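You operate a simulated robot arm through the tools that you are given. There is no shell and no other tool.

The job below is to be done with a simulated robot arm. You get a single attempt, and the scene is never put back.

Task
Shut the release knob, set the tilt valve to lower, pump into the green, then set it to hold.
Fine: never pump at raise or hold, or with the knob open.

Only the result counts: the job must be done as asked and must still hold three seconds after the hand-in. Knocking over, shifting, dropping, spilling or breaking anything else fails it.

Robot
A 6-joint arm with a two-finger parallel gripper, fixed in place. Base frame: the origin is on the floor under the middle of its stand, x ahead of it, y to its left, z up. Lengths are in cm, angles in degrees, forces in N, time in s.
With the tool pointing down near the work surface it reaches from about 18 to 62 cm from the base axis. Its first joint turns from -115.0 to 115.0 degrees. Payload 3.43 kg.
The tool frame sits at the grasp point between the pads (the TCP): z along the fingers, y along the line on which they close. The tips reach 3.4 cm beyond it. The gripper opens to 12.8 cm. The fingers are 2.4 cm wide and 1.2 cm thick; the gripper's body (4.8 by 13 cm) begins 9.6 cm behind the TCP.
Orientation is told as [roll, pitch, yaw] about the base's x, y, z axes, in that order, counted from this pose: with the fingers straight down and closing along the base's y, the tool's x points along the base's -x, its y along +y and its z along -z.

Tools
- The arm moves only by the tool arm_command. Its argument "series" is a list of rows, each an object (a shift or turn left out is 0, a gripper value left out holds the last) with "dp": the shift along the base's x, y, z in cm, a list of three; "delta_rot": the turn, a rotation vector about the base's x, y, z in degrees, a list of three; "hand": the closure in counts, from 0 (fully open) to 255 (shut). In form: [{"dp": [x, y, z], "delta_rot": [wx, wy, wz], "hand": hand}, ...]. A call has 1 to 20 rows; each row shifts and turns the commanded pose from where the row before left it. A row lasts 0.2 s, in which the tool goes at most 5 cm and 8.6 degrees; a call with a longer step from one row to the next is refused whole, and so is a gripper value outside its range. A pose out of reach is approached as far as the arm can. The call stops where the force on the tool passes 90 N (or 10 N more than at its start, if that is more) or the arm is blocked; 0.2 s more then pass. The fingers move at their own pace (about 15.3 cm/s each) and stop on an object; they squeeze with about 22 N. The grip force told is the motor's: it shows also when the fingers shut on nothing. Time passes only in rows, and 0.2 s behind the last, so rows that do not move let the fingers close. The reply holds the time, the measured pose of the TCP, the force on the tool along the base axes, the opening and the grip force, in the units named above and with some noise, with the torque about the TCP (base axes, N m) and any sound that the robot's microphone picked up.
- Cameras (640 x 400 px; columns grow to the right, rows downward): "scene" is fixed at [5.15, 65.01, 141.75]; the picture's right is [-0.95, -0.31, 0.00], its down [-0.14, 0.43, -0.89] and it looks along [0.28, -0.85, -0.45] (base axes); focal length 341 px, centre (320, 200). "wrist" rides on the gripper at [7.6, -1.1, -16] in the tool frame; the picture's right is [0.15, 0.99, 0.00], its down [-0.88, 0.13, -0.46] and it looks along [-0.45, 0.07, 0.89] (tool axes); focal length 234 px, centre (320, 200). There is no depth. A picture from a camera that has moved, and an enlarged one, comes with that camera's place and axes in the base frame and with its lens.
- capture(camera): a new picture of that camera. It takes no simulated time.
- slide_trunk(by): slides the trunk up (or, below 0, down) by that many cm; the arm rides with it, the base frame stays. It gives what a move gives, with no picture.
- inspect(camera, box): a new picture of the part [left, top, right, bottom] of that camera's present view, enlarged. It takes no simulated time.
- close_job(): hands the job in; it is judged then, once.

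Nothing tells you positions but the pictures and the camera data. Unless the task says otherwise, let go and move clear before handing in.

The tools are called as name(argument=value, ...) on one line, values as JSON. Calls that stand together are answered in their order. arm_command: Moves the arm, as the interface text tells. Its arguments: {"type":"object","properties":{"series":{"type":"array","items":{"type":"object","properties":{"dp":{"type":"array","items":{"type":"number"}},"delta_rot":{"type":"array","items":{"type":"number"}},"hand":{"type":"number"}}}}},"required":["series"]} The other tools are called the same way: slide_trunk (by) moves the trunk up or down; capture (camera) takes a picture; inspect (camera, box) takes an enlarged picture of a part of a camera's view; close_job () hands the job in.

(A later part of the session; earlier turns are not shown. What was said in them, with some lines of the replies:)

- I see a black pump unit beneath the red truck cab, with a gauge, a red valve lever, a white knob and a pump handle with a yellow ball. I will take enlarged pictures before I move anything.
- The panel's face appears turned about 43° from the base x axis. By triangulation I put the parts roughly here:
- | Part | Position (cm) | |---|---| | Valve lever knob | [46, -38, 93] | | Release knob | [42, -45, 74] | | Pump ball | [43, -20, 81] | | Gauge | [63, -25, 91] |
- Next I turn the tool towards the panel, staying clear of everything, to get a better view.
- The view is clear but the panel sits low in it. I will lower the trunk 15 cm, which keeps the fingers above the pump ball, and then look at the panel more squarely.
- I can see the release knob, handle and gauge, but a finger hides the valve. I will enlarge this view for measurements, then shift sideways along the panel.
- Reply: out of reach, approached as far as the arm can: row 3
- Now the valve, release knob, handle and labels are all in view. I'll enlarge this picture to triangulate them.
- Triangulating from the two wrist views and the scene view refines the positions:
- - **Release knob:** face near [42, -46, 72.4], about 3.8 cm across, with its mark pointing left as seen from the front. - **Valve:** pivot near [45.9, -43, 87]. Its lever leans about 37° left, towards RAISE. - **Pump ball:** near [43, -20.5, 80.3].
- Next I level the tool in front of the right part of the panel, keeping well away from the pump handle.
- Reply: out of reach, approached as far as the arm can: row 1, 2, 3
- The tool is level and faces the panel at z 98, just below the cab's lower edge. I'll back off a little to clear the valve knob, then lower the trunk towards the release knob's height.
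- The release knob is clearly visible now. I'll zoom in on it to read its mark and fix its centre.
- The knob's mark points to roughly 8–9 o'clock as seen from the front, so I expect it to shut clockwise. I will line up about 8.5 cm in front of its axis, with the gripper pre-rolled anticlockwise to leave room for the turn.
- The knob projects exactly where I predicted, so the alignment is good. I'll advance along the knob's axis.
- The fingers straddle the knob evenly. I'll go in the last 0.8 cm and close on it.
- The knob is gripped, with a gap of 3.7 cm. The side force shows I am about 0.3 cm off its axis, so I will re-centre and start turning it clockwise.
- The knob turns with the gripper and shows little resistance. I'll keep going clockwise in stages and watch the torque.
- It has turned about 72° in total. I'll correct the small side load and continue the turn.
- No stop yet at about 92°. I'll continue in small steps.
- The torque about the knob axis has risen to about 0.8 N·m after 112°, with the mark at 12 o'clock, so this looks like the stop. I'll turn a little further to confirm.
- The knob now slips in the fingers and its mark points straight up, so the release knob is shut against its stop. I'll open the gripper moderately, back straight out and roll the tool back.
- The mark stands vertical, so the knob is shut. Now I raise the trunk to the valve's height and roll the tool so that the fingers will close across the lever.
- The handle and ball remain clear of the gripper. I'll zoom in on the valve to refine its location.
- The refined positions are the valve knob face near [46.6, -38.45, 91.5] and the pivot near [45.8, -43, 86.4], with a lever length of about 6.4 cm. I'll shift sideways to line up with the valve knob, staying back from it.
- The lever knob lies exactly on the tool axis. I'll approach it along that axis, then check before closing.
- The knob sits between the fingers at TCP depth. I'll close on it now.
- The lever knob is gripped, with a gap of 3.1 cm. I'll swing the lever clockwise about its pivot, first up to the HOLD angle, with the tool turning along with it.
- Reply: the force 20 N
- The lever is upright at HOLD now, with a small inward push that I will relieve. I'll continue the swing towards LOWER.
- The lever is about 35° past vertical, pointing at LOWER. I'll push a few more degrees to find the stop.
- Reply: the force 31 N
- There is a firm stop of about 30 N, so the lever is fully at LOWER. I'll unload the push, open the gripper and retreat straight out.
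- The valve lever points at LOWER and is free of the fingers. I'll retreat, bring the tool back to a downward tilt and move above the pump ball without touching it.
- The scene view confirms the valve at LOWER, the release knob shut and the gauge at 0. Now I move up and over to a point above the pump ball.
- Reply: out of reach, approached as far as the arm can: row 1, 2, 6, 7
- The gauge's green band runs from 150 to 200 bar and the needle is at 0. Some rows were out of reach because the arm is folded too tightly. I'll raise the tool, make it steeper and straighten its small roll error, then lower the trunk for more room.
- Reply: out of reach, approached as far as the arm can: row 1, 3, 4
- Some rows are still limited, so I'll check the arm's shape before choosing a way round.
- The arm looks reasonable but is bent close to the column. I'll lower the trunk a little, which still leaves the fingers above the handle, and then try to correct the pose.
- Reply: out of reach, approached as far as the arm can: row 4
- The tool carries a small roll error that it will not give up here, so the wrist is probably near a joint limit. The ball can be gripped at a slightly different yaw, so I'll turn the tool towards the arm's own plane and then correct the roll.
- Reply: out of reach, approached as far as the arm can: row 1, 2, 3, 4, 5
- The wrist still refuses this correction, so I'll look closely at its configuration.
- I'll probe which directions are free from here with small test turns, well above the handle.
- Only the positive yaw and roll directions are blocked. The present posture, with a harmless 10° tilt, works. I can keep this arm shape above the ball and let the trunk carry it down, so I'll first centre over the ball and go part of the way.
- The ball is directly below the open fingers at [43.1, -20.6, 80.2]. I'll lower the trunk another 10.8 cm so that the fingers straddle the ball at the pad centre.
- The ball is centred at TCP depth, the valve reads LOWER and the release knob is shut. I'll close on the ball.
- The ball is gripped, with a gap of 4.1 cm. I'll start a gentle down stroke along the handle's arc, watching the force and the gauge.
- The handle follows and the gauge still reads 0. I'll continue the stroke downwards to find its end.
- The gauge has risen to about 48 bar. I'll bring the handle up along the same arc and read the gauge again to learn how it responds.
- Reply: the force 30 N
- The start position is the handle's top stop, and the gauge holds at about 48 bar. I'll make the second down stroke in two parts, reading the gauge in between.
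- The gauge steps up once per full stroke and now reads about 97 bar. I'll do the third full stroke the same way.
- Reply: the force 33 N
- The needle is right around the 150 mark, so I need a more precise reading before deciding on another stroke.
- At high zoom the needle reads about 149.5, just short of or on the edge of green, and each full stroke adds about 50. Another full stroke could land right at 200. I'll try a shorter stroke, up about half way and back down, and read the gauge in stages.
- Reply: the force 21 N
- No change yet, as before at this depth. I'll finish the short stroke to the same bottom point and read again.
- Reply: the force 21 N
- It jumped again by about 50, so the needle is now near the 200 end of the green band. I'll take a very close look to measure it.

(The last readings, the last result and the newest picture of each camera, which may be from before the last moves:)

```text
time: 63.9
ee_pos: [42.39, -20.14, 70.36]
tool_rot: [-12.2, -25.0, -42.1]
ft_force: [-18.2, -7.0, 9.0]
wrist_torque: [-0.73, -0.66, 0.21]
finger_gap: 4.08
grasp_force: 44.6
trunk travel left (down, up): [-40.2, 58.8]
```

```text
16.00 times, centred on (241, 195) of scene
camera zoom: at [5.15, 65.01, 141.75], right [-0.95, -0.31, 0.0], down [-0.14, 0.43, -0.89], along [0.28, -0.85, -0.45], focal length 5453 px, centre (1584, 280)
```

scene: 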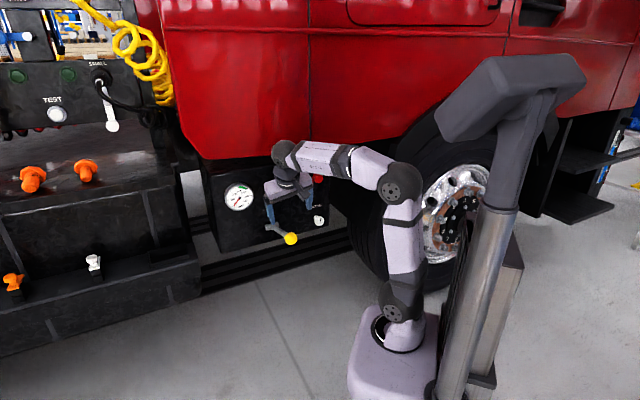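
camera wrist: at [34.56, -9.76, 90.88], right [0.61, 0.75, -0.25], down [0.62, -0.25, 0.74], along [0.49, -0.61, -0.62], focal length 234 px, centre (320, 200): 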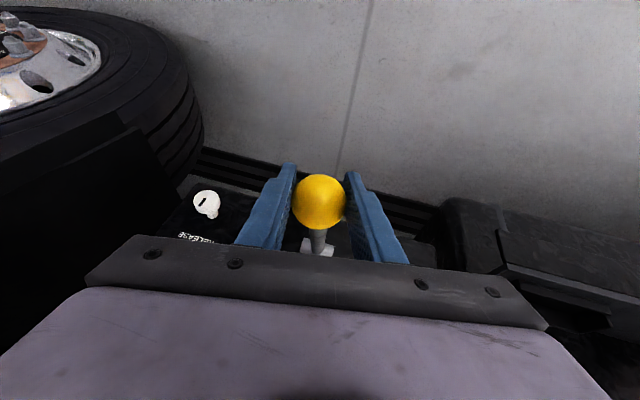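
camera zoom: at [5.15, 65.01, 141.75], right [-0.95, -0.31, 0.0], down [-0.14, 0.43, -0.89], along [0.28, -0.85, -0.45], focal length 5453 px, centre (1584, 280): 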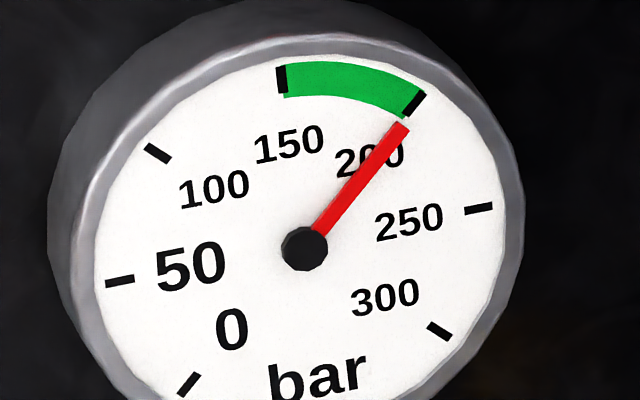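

The needle is just inside the upper end of the green band, by my reading about 199 bar. I will not push further. I'll open the gripper with the handle at rest at the bottom and rise straight up clear of the ball.

arm_command(series=[{"dp": [-0.15, -0.06, 0]}, {"hand": 200}, {"hand": 100}, {"hand": 0}, {"hand": 0}, {"hand": 0}])

capture(camera="wrist")

inspect(camera="scene", box=[226, 185, 256, 205])

```text
time: 65.3
ee_pos: [42.58, -19.94, 70.42]
tool_rot: [-12.3, -25.2, -42.0]
ft_force: [0.3, 25.5, 7.8]
wrist_torque: [-2.8, 0.05, 0.02]
finger_gap: 12.79
grasp_force: 0.0
trunk travel left (down, up): [-40.2, 58.8]
```

```text
taken
camera wrist: at [33.92, -9.2, 81.37], right [0.61, 0.75, -0.25], down [0.61, -0.25, 0.75], along [0.5, -0.62, -0.61], focal length 234 px, centre (320, 200)
```

wrist: 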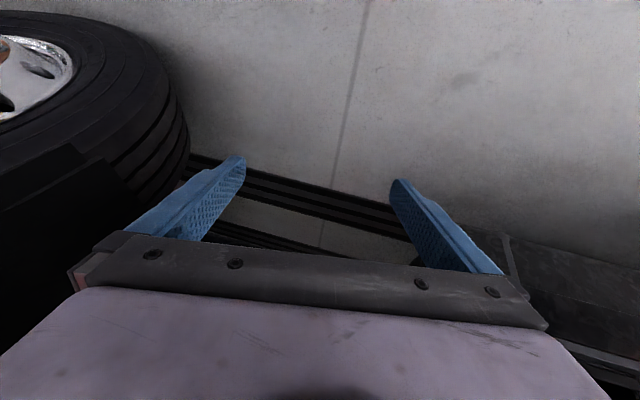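

```text
16.00 times, centred on (241, 195) of scene
camera zoom: at [5.15, 65.01, 141.75], right [-0.95, -0.31, 0.0], down [-0.14, 0.43, -0.89], along [0.28, -0.85, -0.45], focal length 5453 px, centre (1584, 280)
```

zoom: 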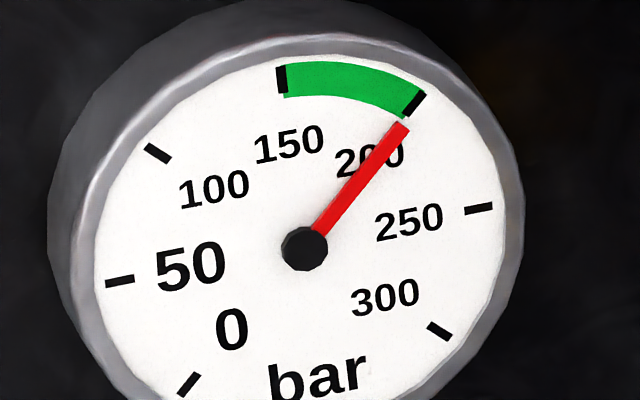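

The ball has left the wrist view and a side force of about 25 N appeared, so the handle must have sprung upward against the gripper. I'll look before moving.

inspect(camera="scene", box=[200, 140, 360, 260])

inspect(camera="scene", box=[250, 190, 330, 250])

```text
3.33 times, centred on (280, 200) of scene
camera zoom: at [5.15, 65.01, 141.75], right [-0.95, -0.31, 0.0], down [-0.14, 0.43, -0.89], along [0.28, -0.85, -0.45], focal length 1136 px, centre (453, 200)
```

zoom: 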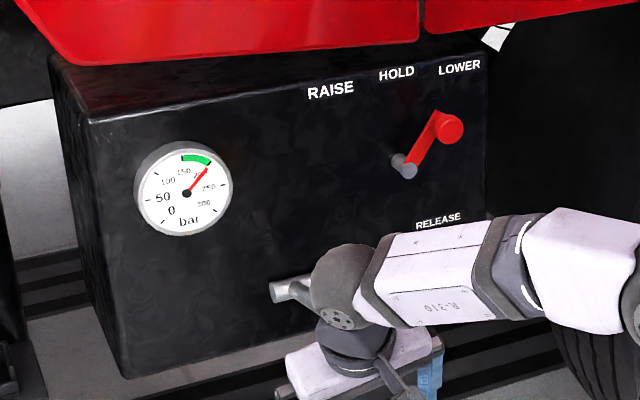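

```text
6.67 times, centred on (290, 220) of scene
camera zoom: at [5.15, 65.01, 141.75], right [-0.95, -0.31, 0.0], down [-0.14, 0.43, -0.89], along [0.28, -0.85, -0.45], focal length 2272 px, centre (520, 67)
```

zoom: 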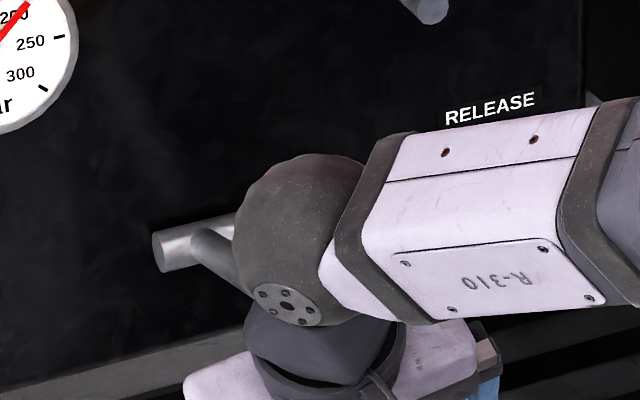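

The gauge is unchanged, and the valve and release knob are untouched. The spring-loaded handle is resting up against the gripper body and wants to return to its top stop, so I'll move slowly upward and slightly outward and let it follow.

arm_command(series=[{"dp": [-0.25, 0.25, 0.8]}, {"dp": [-0.25, 0.25, 0.9]}, {"dp": [-0.25, 0.25, 1.0]}, {"dp": [-0.25, 0.25, 1.0]}, {}])

capture(camera="wrist")

inspect(camera="scene", box=[200, 140, 360, 260])

```text
time: 66.5
ee_pos: [41.54, -19.26, 73.97]
tool_rot: [-12.2, -25.0, -42.0]
ft_force: [0.1, 0.6, 0.3]
wrist_torque: [0.0, 0.0, 0.0]
finger_gap: 12.8
grasp_force: 0.2
trunk travel left (down, up): [-40.2, 58.8]
```

```text
taken
camera wrist: at [32.93, -8.49, 85.02], right [0.61, 0.75, -0.25], down [0.61, -0.25, 0.75], along [0.5, -0.62, -0.61], focal length 234 px, centre (320, 200)
```

wrist: 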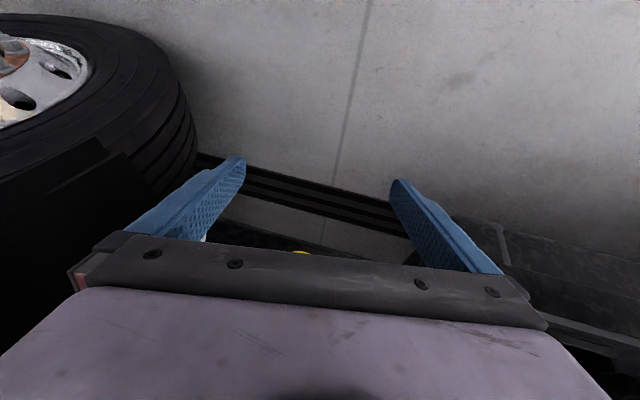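

```text
3.33 times, centred on (280, 200) of scene
camera zoom: at [5.15, 65.01, 141.75], right [-0.95, -0.31, 0.0], down [-0.14, 0.43, -0.89], along [0.28, -0.85, -0.45], focal length 1136 px, centre (453, 200)
```

zoom: 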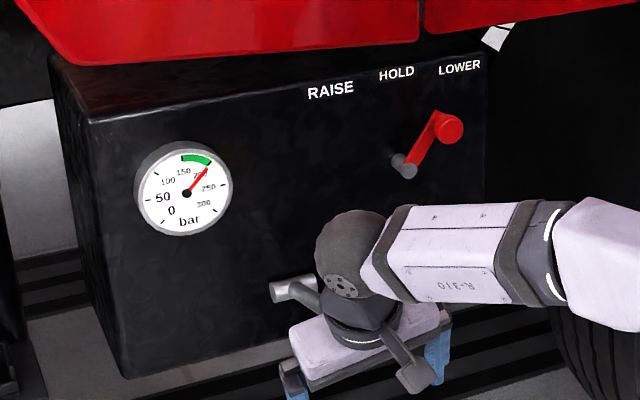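

Contact is gone, the force is zero and the handle is back at its top stop. The gauge still reads just under 200. I'll now raise the trunk straight up so that the fingers clear the ball, then read the gauge closely with the wrist camera.

slide_trunk(by=24)

capture(camera="wrist")

inspect(camera="scene", box=[200, 140, 360, 260])

```text
time: 69.0
ee_pos: [41.55, -19.21, 97.95]
tool_rot: [-12.2, -25.0, -42.0]
ft_force: [-0.3, 0.4, 0.7]
wrist_torque: [0.02, -0.01, 0.0]
finger_gap: 12.81
grasp_force: 0.0
trunk travel left (down, up): [-64.2, 34.8]
```

```text
taken
camera wrist: at [32.94, -8.49, 109.0], right [0.61, 0.75, -0.25], down [0.61, -0.25, 0.75], along [0.5, -0.62, -0.61], focal length 234 px, centre (320, 200)
```

wrist: 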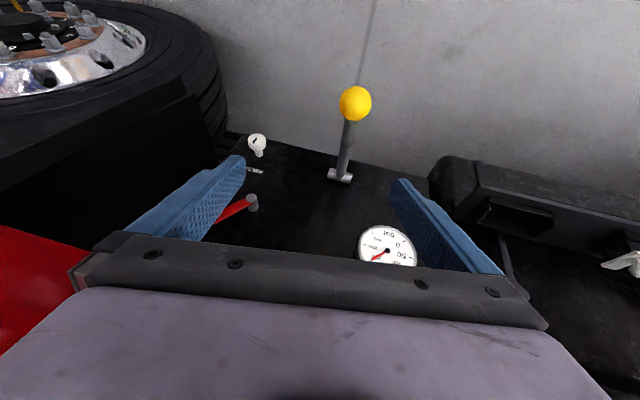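

```text
3.33 times, centred on (280, 200) of scene
camera zoom: at [5.15, 65.01, 141.75], right [-0.95, -0.31, 0.0], down [-0.14, 0.43, -0.89], along [0.28, -0.85, -0.45], focal length 1136 px, centre (453, 200)
```

zoom: 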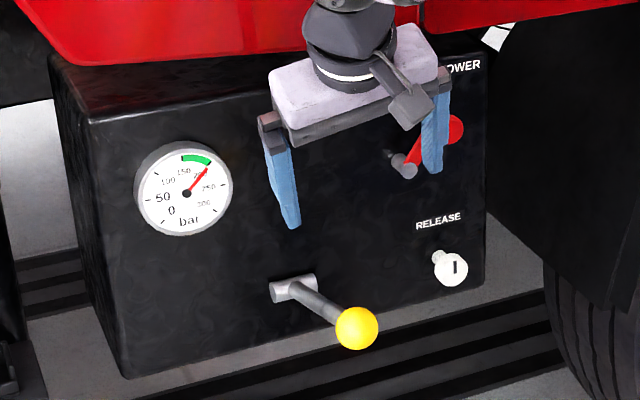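

The handle is back at rest and the gripper is clear. Now I'll read the gauge up close with the wrist camera.

inspect(camera="wrist", box=[352, 222, 424, 267])

inspect(camera="scene", box=[226, 185, 256, 205])

```text
8.89 times, centred on (388, 244) of wrist
camera zoom: at [32.94, -8.49, 109.0], right [0.61, 0.75, -0.25], down [0.61, -0.25, 0.75], along [0.5, -0.62, -0.61], focal length 2082 px, centre (-284, -196)
```

zoom: 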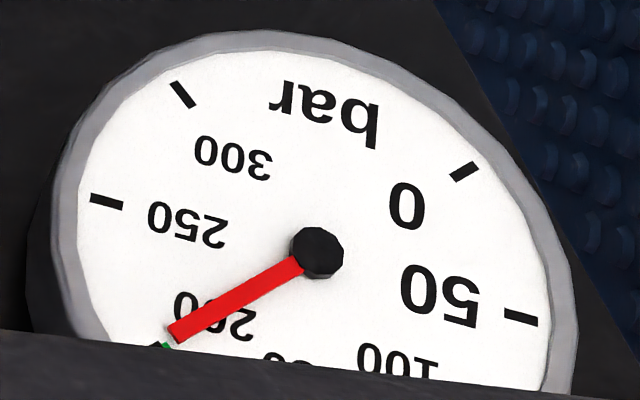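

```text
16.00 times, centred on (241, 195) of scene
camera zoom: at [5.15, 65.01, 141.75], right [-0.95, -0.31, 0.0], down [-0.14, 0.43, -0.89], along [0.28, -0.85, -0.45], focal length 5453 px, centre (1584, 280)
```

zoom: 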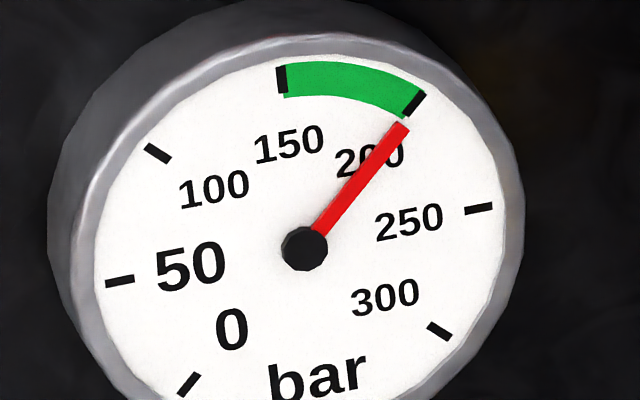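

From this steep view the needle again looks at or just below the 200 tick. I'd like a more frontal view of the gauge, and I need the level posture for the valve anyway, so I'll raise the tool's pitch in stages, well above the handle.

arm_command(series=[{"dp": [1.0, 0.3, 0.5], "delta_rot": [-5.4, -6.0, 0]}, {"dp": [1.0, 0.3, 0.5], "delta_rot": [-5.4, -6.0, 0]}, {"dp": [1.0, 0.3, 0.5], "delta_rot": [-5.4, -6.0, 0]}, {"dp": [1.0, 0.3, 0.5], "delta_rot": [-5.4, -6.0, 0]}, {}])

capture(camera="scene")

capture(camera="wrist")

```text
time: 70.2
ee_pos: [45.48, -18.09, 99.81]
tool_rot: [-12.2, -57.4, -42.0]
ft_force: [-1.0, 0.5, -0.5]
wrist_torque: [-0.01, 0.03, 0.0]
finger_gap: 12.78
grasp_force: 0.0
trunk travel left (down, up): [-64.2, 34.8]
```

```text
taken
```

scene: 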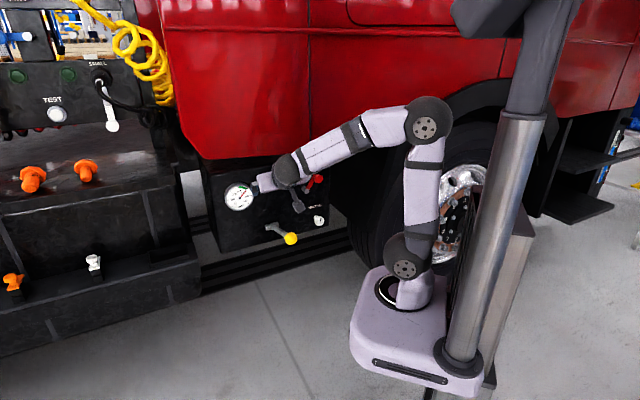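

```text
taken
camera wrist: at [34.08, -4.72, 102.01], right [0.72, 0.65, -0.24], down [0.24, 0.08, 0.97], along [0.65, -0.75, -0.1], focal length 234 px, centre (320, 200)
```

wrist: 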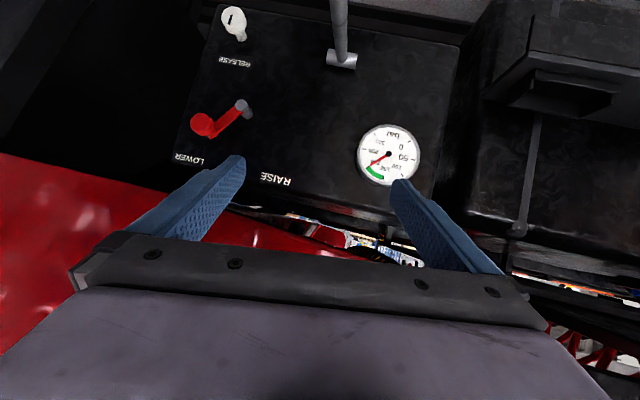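

Now the gauge is seen almost frontally. I'll zoom in on it.

inspect(camera="wrist", box=[345, 121, 433, 189])

inspect(camera="wrist", box=[359, 150, 399, 190])

```text
5.88 times, centred on (389, 155) of wrist
camera zoom: at [34.08, -4.72, 102.01], right [0.72, 0.65, -0.24], down [0.24, 0.08, 0.97], along [0.65, -0.75, -0.1], focal length 1378 px, centre (-86, 465)
```

zoom: 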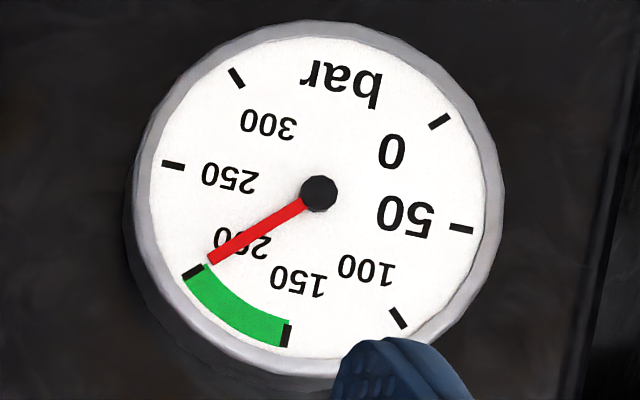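

```text
10.00 times, centred on (379, 170) of wrist
camera zoom: at [34.08, -4.72, 102.01], right [0.72, 0.65, -0.24], down [0.24, 0.08, 0.97], along [0.65, -0.75, -0.1], focal length 2342 px, centre (-270, 500)
```

zoom: 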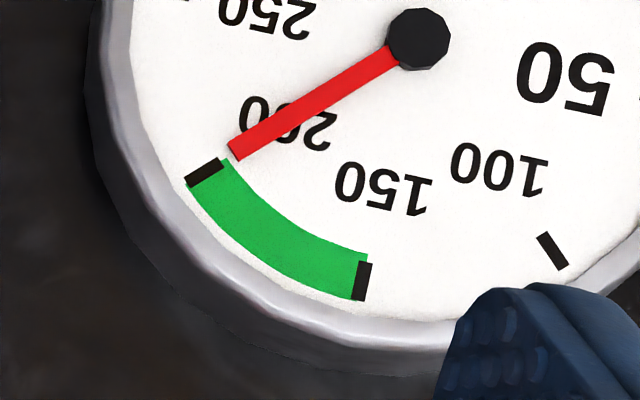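

The needle sits right next to the 200 tick, so I need the best reading I can get. I'll take the largest magnification of the hub, needle and opposite ticks.

inspect(camera="wrist", box=[362, 147, 402, 172])

inspect(camera="wrist", box=[376, 136, 416, 161])

inspect(camera="wrist", box=[360, 132, 400, 157])

```text
16.00 times, centred on (382, 160) of wrist
camera zoom: at [34.08, -4.72, 102.01], right [0.72, 0.65, -0.24], down [0.24, 0.08, 0.97], along [0.65, -0.75, -0.1], focal length 3747 px, centre (-672, 848)
```

zoom: 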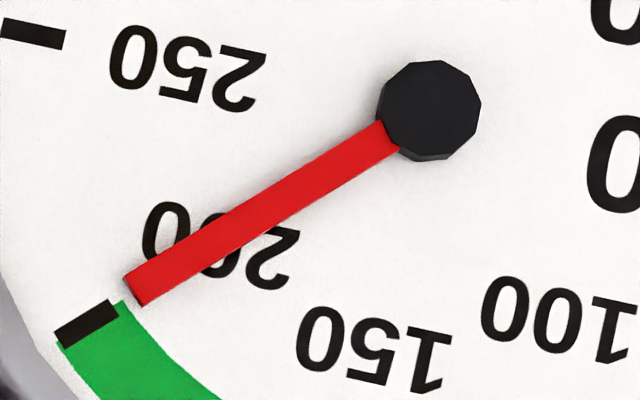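

```text
16.00 times, centred on (396, 148) of wrist
camera zoom: at [34.08, -4.72, 102.01], right [0.72, 0.65, -0.24], down [0.24, 0.08, 0.97], along [0.65, -0.75, -0.1], focal length 3747 px, centre (-896, 1024)
```

zoom: 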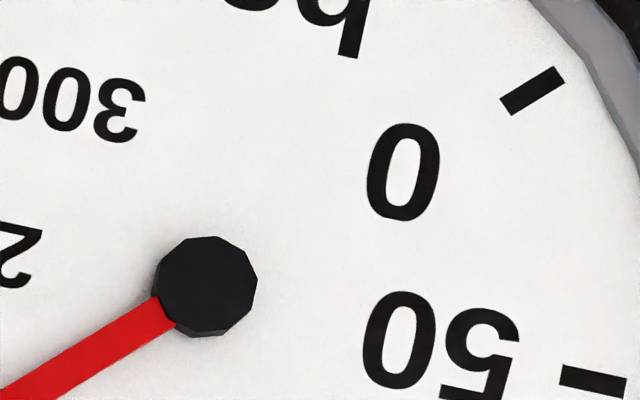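

```text
16.00 times, centred on (380, 144) of wrist
camera zoom: at [34.08, -4.72, 102.01], right [0.72, 0.65, -0.24], down [0.24, 0.08, 0.97], along [0.65, -0.75, -0.1], focal length 3747 px, centre (-640, 1088)
```

zoom: 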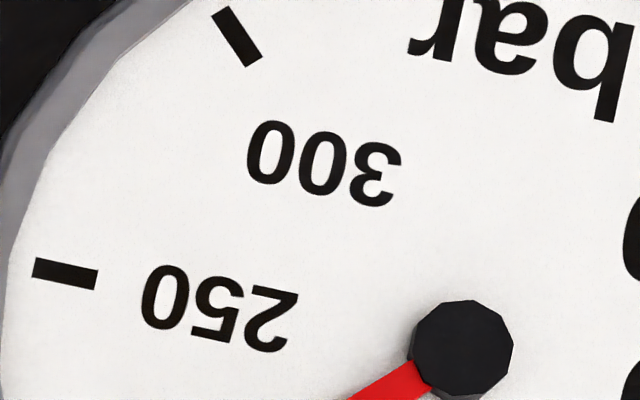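

The best measurements, 199.3–199.9 bar, put the needle just inside the upper end of the green band, and it has been steady since the last stroke. The handle is at rest and I won't touch it again. Next I go back to the valve, moving sideways well above the handle.

arm_command(series=[{"dp": [-0.9, -2.9, 0], "hand": 60}, {"dp": [-0.9, -2.9, 0]}, {"dp": [-0.9, -2.9, 0]}, {}])

arm_command(series=[{"dp": [-1.5, -1.8, 0], "delta_rot": [-5.4, -6.0, 0]}, {"dp": [-1.5, -1.8, 0], "delta_rot": [-5.4, -6.0, 0]}, {}])

capture(camera="scene")

```text
time: 71.2
ee_pos: [42.7, -26.81, 99.96]
tool_rot: [-12.3, -57.2, -42.0]
ft_force: [-0.6, -0.7, 0.3]
wrist_torque: [0.02, 0.0, 0.01]
finger_gap: 9.79
grasp_force: 0.1
trunk travel left (down, up): [-64.2, 34.8]
```

```text
time: 72.0
ee_pos: [39.73, -30.45, 99.99]
tool_rot: [-12.2, -73.5, -42.1]
ft_force: [0.2, -1.1, -0.4]
wrist_torque: [-0.02, -0.02, 0.01]
finger_gap: 9.78
grasp_force: 0.1
trunk travel left (down, up): [-64.2, 34.8]
```

```text
taken
```

scene: 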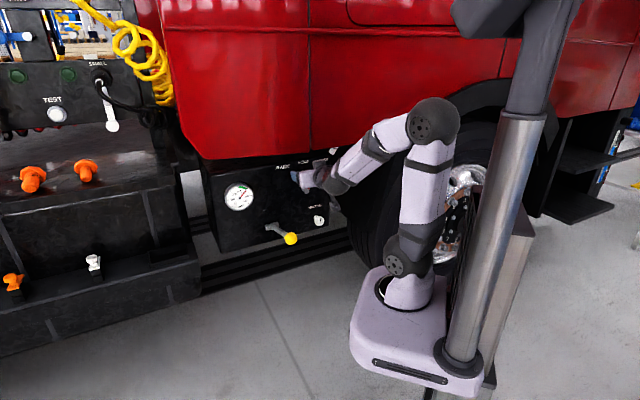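

The rows are reaching without trouble. I'll finish levelling the tool and move in front of the valve's LOWER position.

arm_command(series=[{"dp": [-1.2, -1.9, -0.5], "delta_rot": [-5.4, -6.0, 0]}, {"dp": [-1.2, -1.9, -0.5], "delta_rot": [-5.5, -6.1, 0]}, {"dp": [-1.2, -1.9, -1], "delta_rot": [0, 0, 6]}, {"dp": [-1.2, -1.9, -1], "delta_rot": [0, 0, 6]}, {}])

capture(camera="wrist")

inspect(camera="scene", box=[200, 120, 420, 270])

```text
time: 73.2
ee_pos: [36.51, -39.15, 97.4]
tool_rot: [11.7, -89.9, -54.0]
ft_force: [-0.6, 0.2, 0.0]
wrist_torque: [-0.03, -0.01, 0.03]
finger_gap: 9.79
grasp_force: 0.0
out of reach, approached as far as the arm can: row 1, 2
trunk travel left (down, up): [-64.2, 34.8]
```

```text
taken
camera wrist: at [23.96, -29.31, 89.77], right [0.66, 0.73, -0.15], down [-0.25, 0.4, 0.88], along [0.71, -0.55, 0.45], focal length 234 px, centre (320, 200)
```

wrist: 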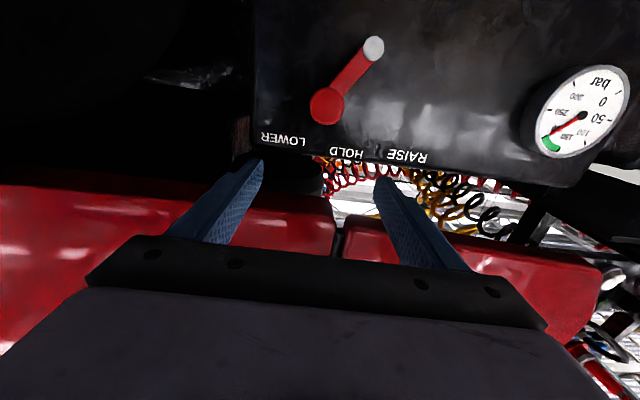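

```text
2.67 times, centred on (310, 195) of scene
camera zoom: at [5.15, 65.01, 141.75], right [-0.95, -0.31, 0.0], down [-0.14, 0.43, -0.89], along [0.28, -0.85, -0.45], focal length 909 px, centre (347, 213)
```

zoom: 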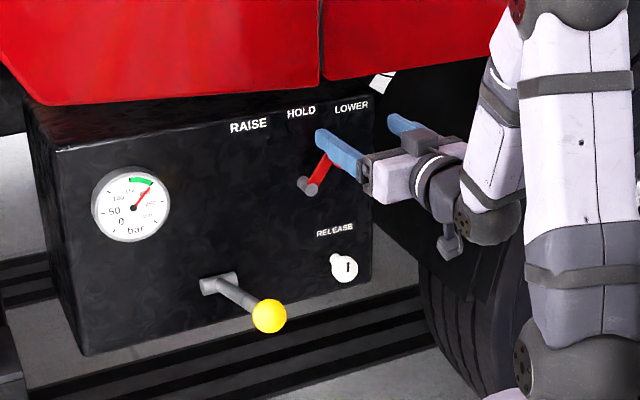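

The tool is level in front of the panel, and the lever is at LOWER as I left it. I'll zoom in to fix the lever knob and re-read the gauge from here.

inspect(camera="wrist", box=[270, 20, 430, 130])

inspect(camera="wrist", box=[520, 55, 640, 165])

inspect(camera="wrist", box=[540, 110, 604, 150])

```text
3.64 times, centred on (350, 75) of wrist
camera zoom: at [23.96, -29.31, 89.77], right [0.66, 0.73, -0.15], down [-0.25, 0.4, 0.88], along [0.71, -0.55, 0.45], focal length 852 px, centre (211, 654)
```

zoom: 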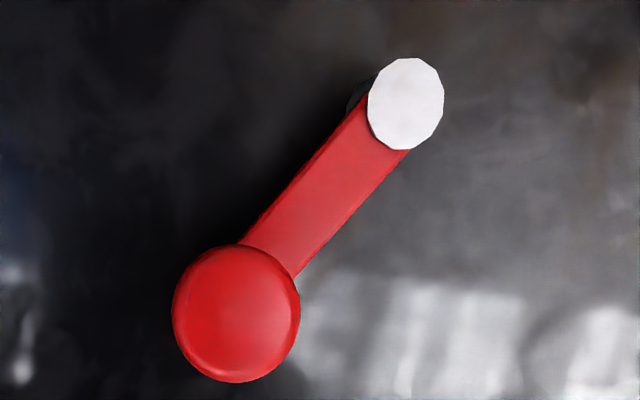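

```text
3.64 times, centred on (580, 110) of wrist
camera zoom: at [23.96, -29.31, 89.77], right [0.66, 0.73, -0.15], down [-0.25, 0.4, 0.88], along [0.71, -0.55, 0.45], focal length 852 px, centre (-626, 527)
```

zoom: 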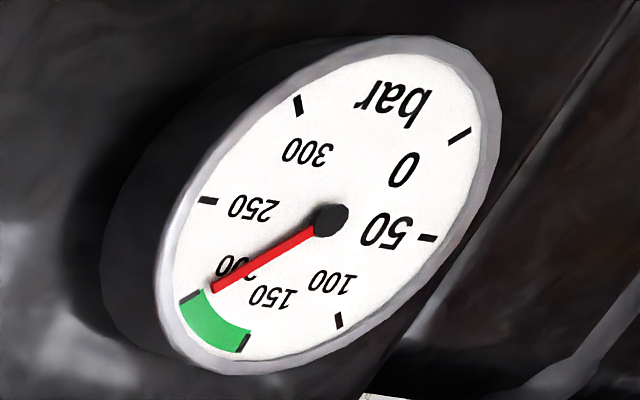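

```text
10.00 times, centred on (572, 130) of wrist
camera zoom: at [23.96, -29.31, 89.77], right [0.66, 0.73, -0.15], down [-0.25, 0.4, 0.88], along [0.71, -0.55, 0.45], focal length 2342 px, centre (-2200, 900)
```

zoom: 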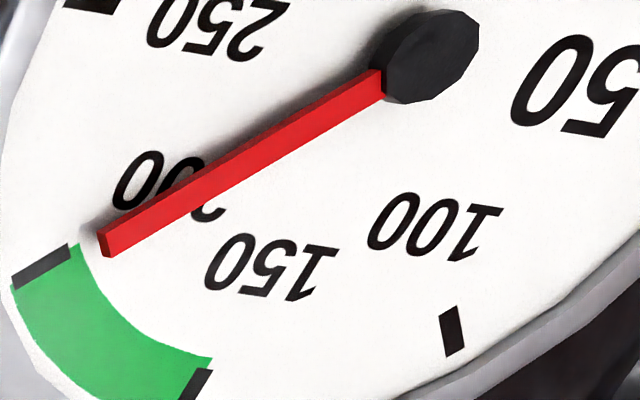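

This viewpoint lets me compare the needle's slope with the 0–200 chord very precisely. I'll take maximum zoom on both ticks and the needle.

inspect(camera="wrist", box=[530, 124, 570, 149])

inspect(camera="wrist", box=[600, 80, 640, 105])

inspect(camera="wrist", box=[552, 108, 592, 133])

```text
16.00 times, centred on (550, 136) of wrist
camera zoom: at [23.96, -29.31, 89.77], right [0.66, 0.73, -0.15], down [-0.25, 0.4, 0.88], along [0.71, -0.55, 0.45], focal length 3747 px, centre (-3360, 1216)
```

zoom: 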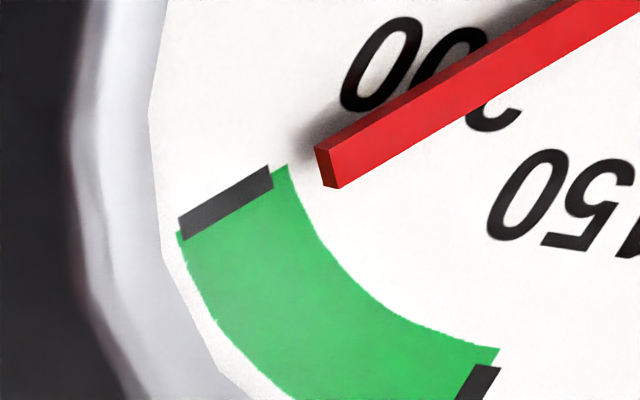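

```text
16.00 times, centred on (620, 92) of wrist
camera zoom: at [23.96, -29.31, 89.77], right [0.66, 0.73, -0.15], down [-0.25, 0.4, 0.88], along [0.71, -0.55, 0.45], focal length 3747 px, centre (-4480, 1920)
```

zoom: 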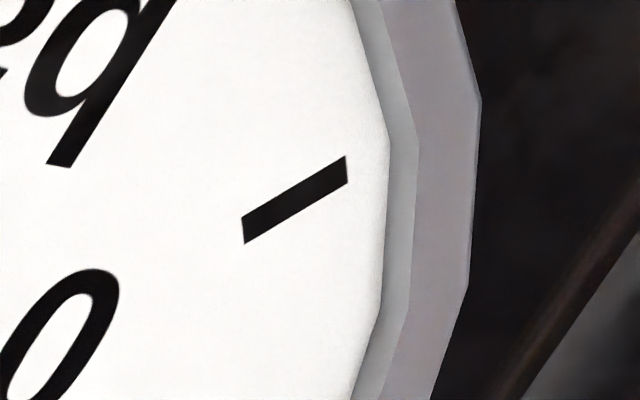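

```text
16.00 times, centred on (572, 120) of wrist
camera zoom: at [23.96, -29.31, 89.77], right [0.66, 0.73, -0.15], down [-0.25, 0.4, 0.88], along [0.71, -0.55, 0.45], focal length 3747 px, centre (-3712, 1472)
```

zoom: 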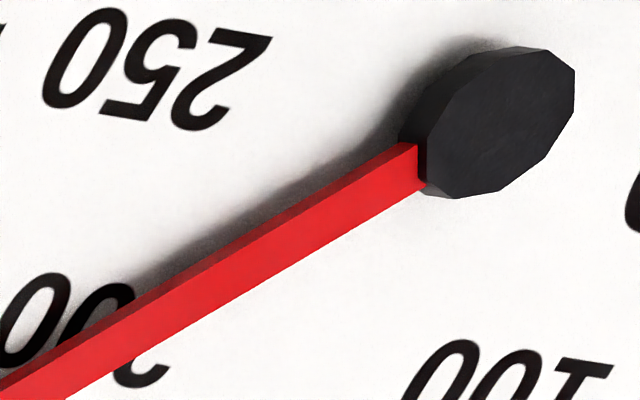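

The gauge is steady, with the needle at the upper end of the green band. From all the views the panel actually faces 45°, which I'll now use. I'll lower to the lever knob's height and roll the tool so that the fingers close across the lever.

arm_command(series=[{"dp": [0, 0, -1.95], "delta_rot": [0, 0, -2.7]}, {"dp": [-0.06, -0.06, -1.9]}, {"dp": [-0.06, -0.06, -1.9]}, {"delta_rot": [5.02, -5.02, 0]}, {"delta_rot": [5.02, -5.02, 0]}, {"delta_rot": [5.02, -5.02, 0]}, {"delta_rot": [5.02, -5.02, 0]}, {"delta_rot": [5.02, -5.02, 0]}, {}])

capture(camera="wrist")

inspect(camera="scene", box=[200, 120, 420, 270])

```text
time: 75.2
ee_pos: [36.51, -39.22, 91.69]
tool_rot: [89.8, -54.4, -134.7]
ft_force: [-0.2, -0.4, 0.1]
wrist_torque: [0.01, 0.0, -0.02]
finger_gap: 9.78
grasp_force: 0.0
trunk travel left (down, up): [-64.2, 34.8]
```

```text
taken
camera wrist: at [27.62, -25.57, 84.83], right [0.63, 0.63, 0.46], down [-0.61, 0.03, 0.79], along [0.49, -0.78, 0.4], focal length 234 px, centre (320, 200)
```

wrist: 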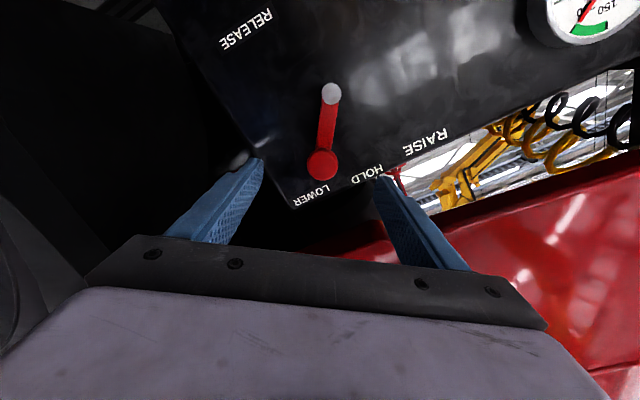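

```text
2.67 times, centred on (310, 195) of scene
camera zoom: at [5.15, 65.01, 141.75], right [-0.95, -0.31, 0.0], down [-0.14, 0.43, -0.89], along [0.28, -0.85, -0.45], focal length 909 px, centre (347, 213)
```

zoom: 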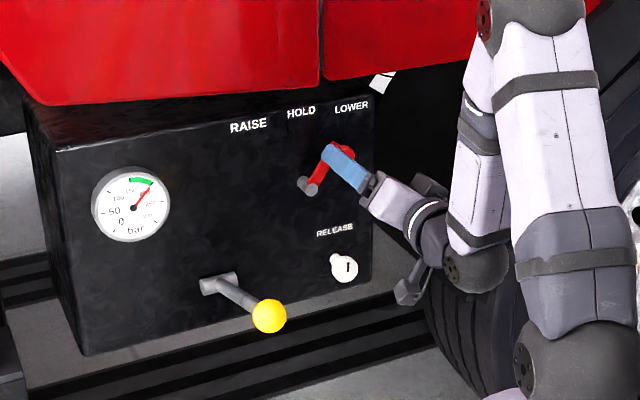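

The lever knob lies on the tool axis. I'll advance 5.8 cm and close on it.

arm_command(series=[{"dp": [1.5, -1.55, 0]}, {"dp": [1.5, -1.55, 0]}, {"dp": [1.05, -1.1, 0]}, {}])

inspect(camera="wrist", box=[220, 100, 440, 260])

```text
time: 76.2
ee_pos: [40.47, -43.48, 91.78]
tool_rot: [89.6, -54.6, -134.6]
ft_force: [-0.4, 0.0, -0.4]
wrist_torque: [-0.01, -0.05, 0.01]
finger_gap: 9.78
grasp_force: 0.1
trunk travel left (down, up): [-64.2, 34.8]
```

```text
2.50 times, centred on (330, 180) of wrist
camera zoom: at [31.67, -29.76, 84.85], right [0.63, 0.63, 0.45], down [-0.61, 0.03, 0.79], along [0.49, -0.78, 0.4], focal length 585 px, centre (295, 250)
```

zoom: 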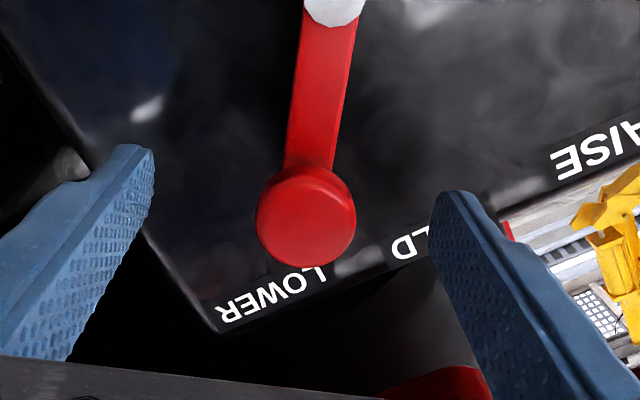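

It is nearly centred. I'll trim by 0.3 cm and close on the knob.

arm_command(series=[{"dp": [0.17, 0.17, 0.17]}, {"hand": 140}, {"hand": 200}, {"hand": 255}, {"hand": 255}, {"hand": 255}])

inspect(camera="wrist", box=[220, 100, 440, 260])

```text
time: 77.6
ee_pos: [40.69, -43.17, 91.96]
tool_rot: [89.8, -54.7, -134.6]
ft_force: [0.6, 1.0, 1.5]
wrist_torque: [0.04, -0.02, 0.05]
finger_gap: 3.12
grasp_force: 45.5
trunk travel left (down, up): [-64.2, 34.8]
```

```text
2.50 times, centred on (330, 180) of wrist
camera zoom: at [31.84, -29.57, 85.01], right [0.63, 0.63, 0.45], down [-0.61, 0.03, 0.79], along [0.49, -0.77, 0.4], focal length 585 px, centre (295, 250)
```

zoom: 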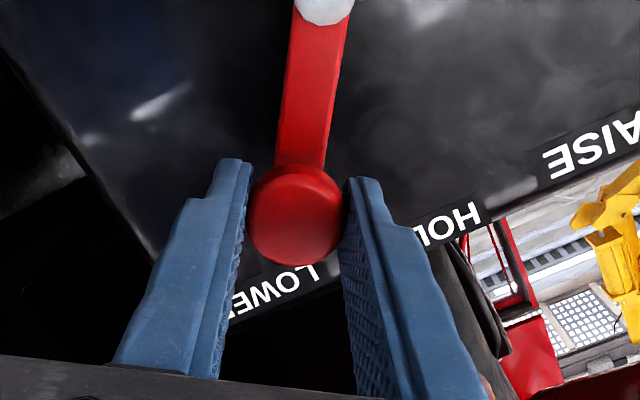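

The lever knob is gripped with almost no side load. I'll swing it back anticlockwise about 33° to HOLD.

arm_command(series=[{"dp": [0.396, 0.396, 0.326], "delta_rot": [-3.889, 3.889, 0]}, {"dp": [0.416, 0.416, 0.271], "delta_rot": [-3.889, 3.889, 0]}, {"dp": [0.433, 0.433, 0.213], "delta_rot": [-3.889, 3.889, 0]}, {"dp": [0.445, 0.445, 0.154], "delta_rot": [-3.889, 3.889, 0]}, {"dp": [0.453, 0.453, 0.093], "delta_rot": [-3.889, 3.889, 0]}, {"dp": [0.457, 0.457, 0.031], "delta_rot": [-3.889, 3.889, 0]}, {}])

inspect(camera="wrist", box=[220, 100, 440, 260])

inspect(camera="scene", box=[270, 145, 350, 205])

```text
time: 79.2
ee_pos: [43.3, -40.73, 93.04]
tool_rot: [88.4, -87.6, -133.5]
ft_force: [-2.0, -7.1, 5.7]
wrist_torque: [-0.68, -0.05, -0.26]
finger_gap: 3.11
grasp_force: 45.4
trunk travel left (down, up): [-64.2, 34.8]
```

```text
2.50 times, centred on (330, 180) of wrist
camera zoom: at [31.43, -30.0, 85.38], right [0.7, 0.7, -0.1], down [-0.26, 0.39, 0.89], along [0.66, -0.6, 0.45], focal length 585 px, centre (295, 250)
```

zoom: 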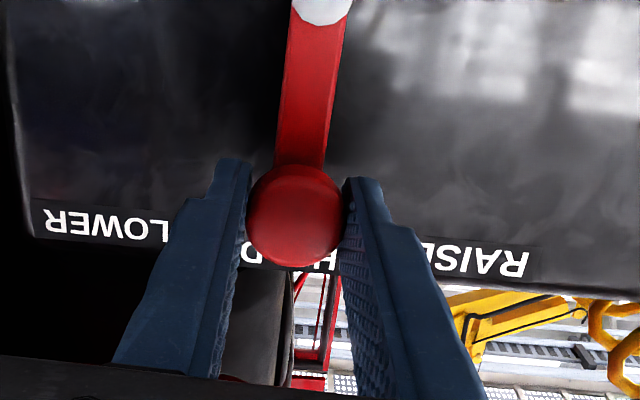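

```text
6.67 times, centred on (310, 175) of scene
camera zoom: at [5.15, 65.01, 141.75], right [-0.95, -0.31, 0.0], down [-0.14, 0.43, -0.89], along [0.28, -0.85, -0.45], focal length 2272 px, centre (387, 367)
```

zoom: 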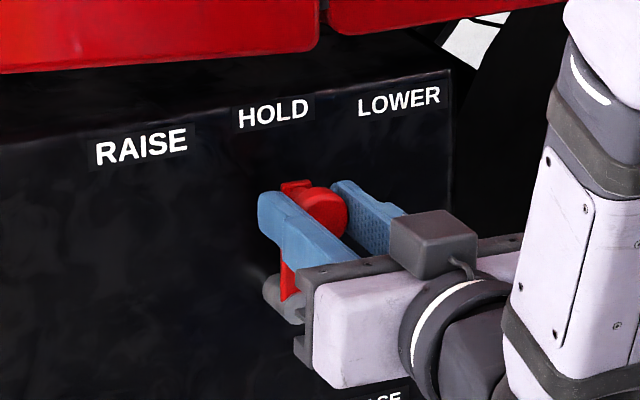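

The lever stands upright under the HOLD label. I'll ease off the small side load and open the gripper.

arm_command(series=[{"dp": [-0.07, -0.07, 0]}, {}, {"hand": 200}, {"hand": 150}, {"hand": 110}, {"hand": 110}, {"hand": 110}])

inspect(camera="wrist", box=[220, 100, 440, 260])

inspect(camera="scene", box=[270, 145, 350, 205])

```text
time: 80.8
ee_pos: [43.28, -40.67, 92.9]
tool_rot: [84.8, -87.5, -129.7]
ft_force: [0.2, -0.2, 0.6]
wrist_torque: [-0.01, 0.01, 0.02]
finger_gap: 7.26
grasp_force: 0.1
trunk travel left (down, up): [-64.2, 34.8]
```

```text
2.50 times, centred on (330, 180) of wrist
camera zoom: at [31.37, -29.98, 85.33], right [0.7, 0.7, -0.1], down [-0.25, 0.38, 0.89], along [0.66, -0.6, 0.45], focal length 585 px, centre (295, 250)
```

zoom: 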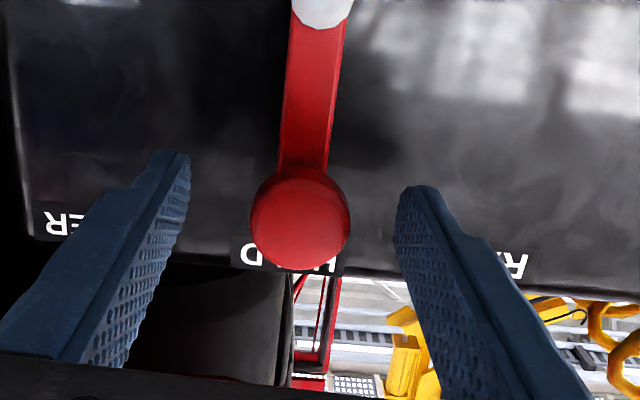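

```text
6.67 times, centred on (310, 175) of scene
camera zoom: at [5.15, 65.01, 141.75], right [-0.95, -0.31, 0.0], down [-0.14, 0.43, -0.89], along [0.28, -0.85, -0.45], focal length 2272 px, centre (387, 367)
```

zoom: 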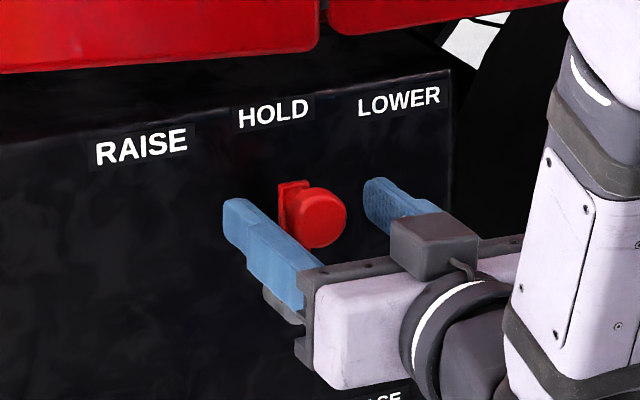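

The lever stays upright at HOLD after release. I'll back straight out and verify everything.

arm_command(series=[{"dp": [-1.2, 1.2, 0]}, {"dp": [-1.3, 1.3, 0]}, {"dp": [-1.3, 1.3, 0]}, {"dp": [-1.2, 1.2, 0]}, {}])

capture(camera="wrist")

inspect(camera="scene", box=[200, 140, 360, 260])

```text
time: 82.0
ee_pos: [38.6, -36.19, 92.79]
tool_rot: [85.3, -87.4, -130.2]
ft_force: [-1.0, 0.2, 1.1]
wrist_torque: [-0.03, 0.03, -0.01]
finger_gap: 7.26
grasp_force: 0.0
out of reach, approached as far as the arm can: row 4
trunk travel left (down, up): [-64.2, 34.8]
```

```text
taken
camera wrist: at [26.68, -25.5, 85.17], right [0.7, 0.7, -0.1], down [-0.26, 0.39, 0.89], along [0.66, -0.6, 0.45], focal length 234 px, centre (320, 200)
```

wrist: 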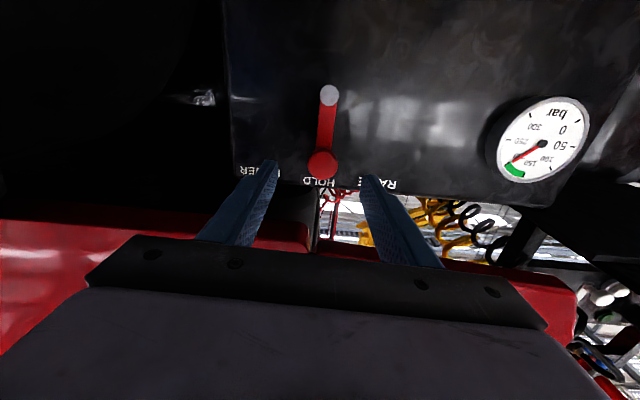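

```text
3.33 times, centred on (280, 200) of scene
camera zoom: at [5.15, 65.01, 141.75], right [-0.95, -0.31, 0.0], down [-0.14, 0.43, -0.89], along [0.28, -0.85, -0.45], focal length 1136 px, centre (453, 200)
```

zoom: 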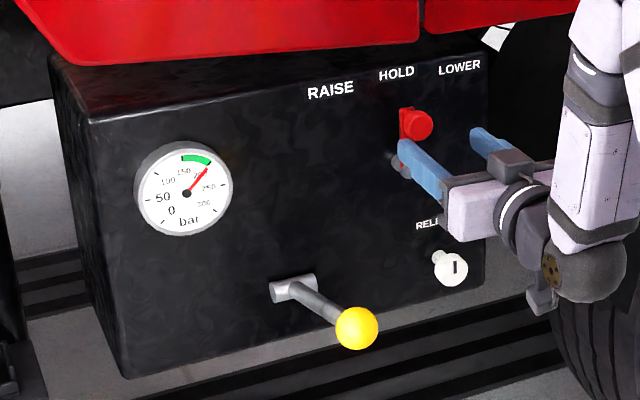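

The valve is at HOLD, the release knob is shut and the handle is at rest. I'll do one last gauge check from this view before finishing.

inspect(camera="wrist", box=[490, 90, 598, 190])

inspect(camera="wrist", box=[500, 145, 540, 170])

inspect(camera="wrist", box=[515, 135, 555, 160])

inspect(camera="wrist", box=[550, 108, 590, 133])

```text
4.00 times, centred on (544, 140) of wrist
camera zoom: at [26.68, -25.5, 85.17], right [0.7, 0.7, -0.1], down [-0.26, 0.39, 0.89], along [0.66, -0.6, 0.45], focal length 937 px, centre (-576, 440)
```

zoom: 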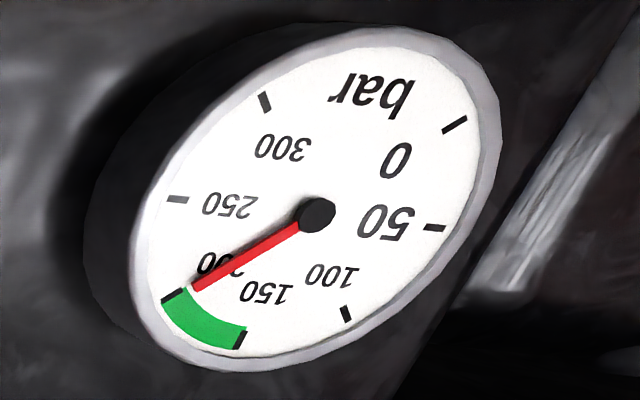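

```text
16.00 times, centred on (520, 158) of wrist
camera zoom: at [26.68, -25.5, 85.17], right [0.7, 0.7, -0.1], down [-0.26, 0.39, 0.89], along [0.66, -0.6, 0.45], focal length 3747 px, centre (-2880, 880)
```

zoom: 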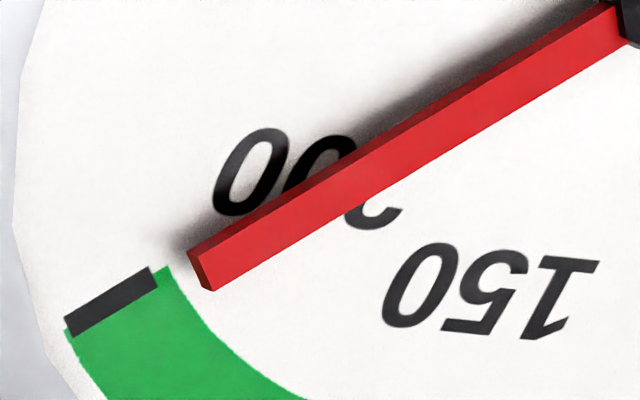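

```text
16.00 times, centred on (535, 148) of wrist
camera zoom: at [26.68, -25.5, 85.17], right [0.7, 0.7, -0.1], down [-0.26, 0.39, 0.89], along [0.66, -0.6, 0.45], focal length 3747 px, centre (-3120, 1040)
```

zoom: 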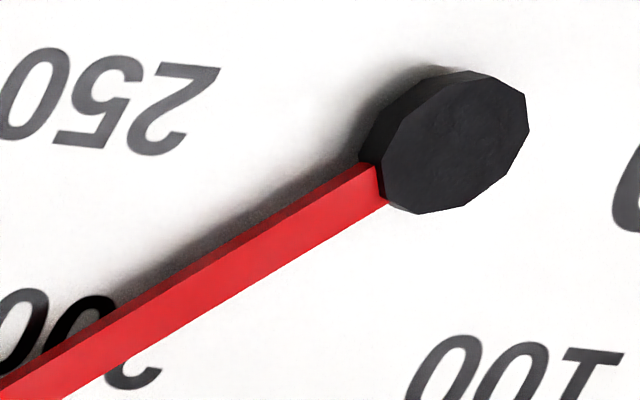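

```text
16.00 times, centred on (570, 120) of wrist
camera zoom: at [26.68, -25.5, 85.17], right [0.7, 0.7, -0.1], down [-0.26, 0.39, 0.89], along [0.66, -0.6, 0.45], focal length 3747 px, centre (-3680, 1472)
```

zoom: 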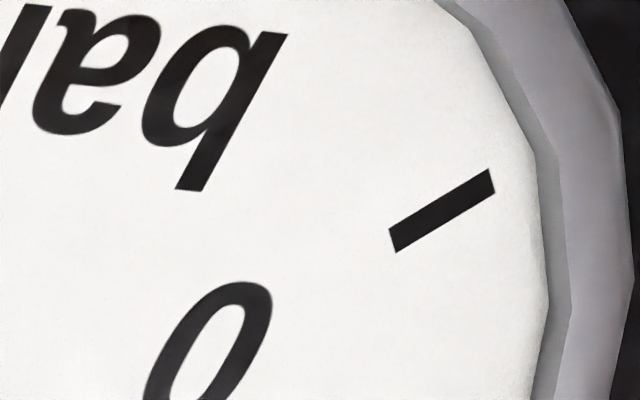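

All views agree that the needle is at the top of the green band, about 199.7 ± 0.3 bar, and stable. The lever is at HOLD, the knob is shut and the handle is at rest. I'll move the gripper a little further clear and do a last check.

arm_command(series=[{"dp": [-1.1, -1.4, 0]}, {"dp": [-1.1, -1.4, 0]}, {}, {}])

inspect(camera="scene", box=[200, 140, 360, 260])

capture(camera="wrist")

```text
time: 83.0
ee_pos: [36.39, -39.0, 92.94]
tool_rot: [84.9, -87.5, -129.8]
ft_force: [-0.5, -0.6, -0.9]
wrist_torque: [-0.01, -0.01, 0.02]
finger_gap: 7.29
grasp_force: 0.1
trunk travel left (down, up): [-64.2, 34.8]
```

```text
3.33 times, centred on (280, 200) of scene
camera zoom: at [5.15, 65.01, 141.75], right [-0.95, -0.31, 0.0], down [-0.14, 0.43, -0.89], along [0.28, -0.85, -0.45], focal length 1136 px, centre (453, 200)
```

zoom: 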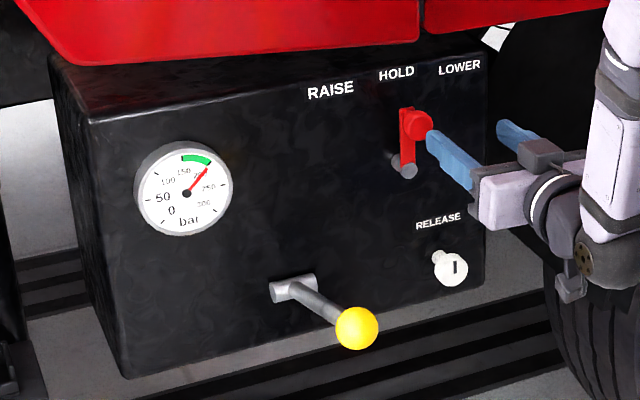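

```text
taken
camera wrist: at [24.55, -28.37, 85.24], right [0.7, 0.7, -0.1], down [-0.26, 0.39, 0.89], along [0.66, -0.6, 0.45], focal length 234 px, centre (320, 200)
```

wrist: 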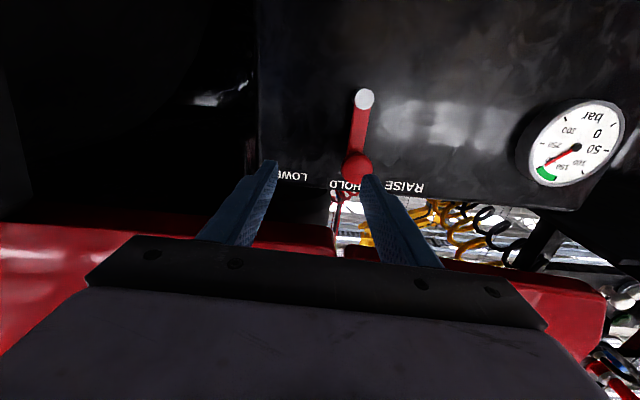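

The final check shows:

- **Release knob:** shut, with its mark vertical.
- **Tilt valve:** upright at HOLD.
- **Pump handle:** back at its rest stop.
- **Gauge:** steady at the upper end of the green band, about 200 bar.
- **Gripper:** open and clear.

I'm handing the job in.

close_job()

```text
The job is handed in.
```

I did all four steps and handed the job in. The weak point is the gauge: it ended at the very top edge of the green band, so I can't be sure it counts as in the green.

| Item | State at hand-in |
|---|---|
| Release knob | Shut: turned clockwise about 112° to a firm stop, mark pointing straight up |
| Tilt valve | At HOLD, lever upright under the label |
| Gauge | About 199.7 bar; the green band is 150 to 200 bar |
| Pump handle | Back at its top stop |
| Gripper | Open and clear of the panel |

- **Pressure:** each stroke added about 50 bar. After three strokes the needle was on the 150 mark, reading about 149.5. I tried a half stroke to land mid-band, but it added the full 50 and took the needle to about 200. My readings from different views ran from 199.4 to 200.4, so it could be slightly over. The needle held steady from the last stroke until hand-in.
- **Pumping rule:** all four strokes were made with the knob shut and the valve at LOWER.
- **Unplanned contact:** when I let go of the pump ball, the handle sprang up against the gripper at about 25 N. I eased away and it returned to its stop. The gauge, valve and knob did not move.
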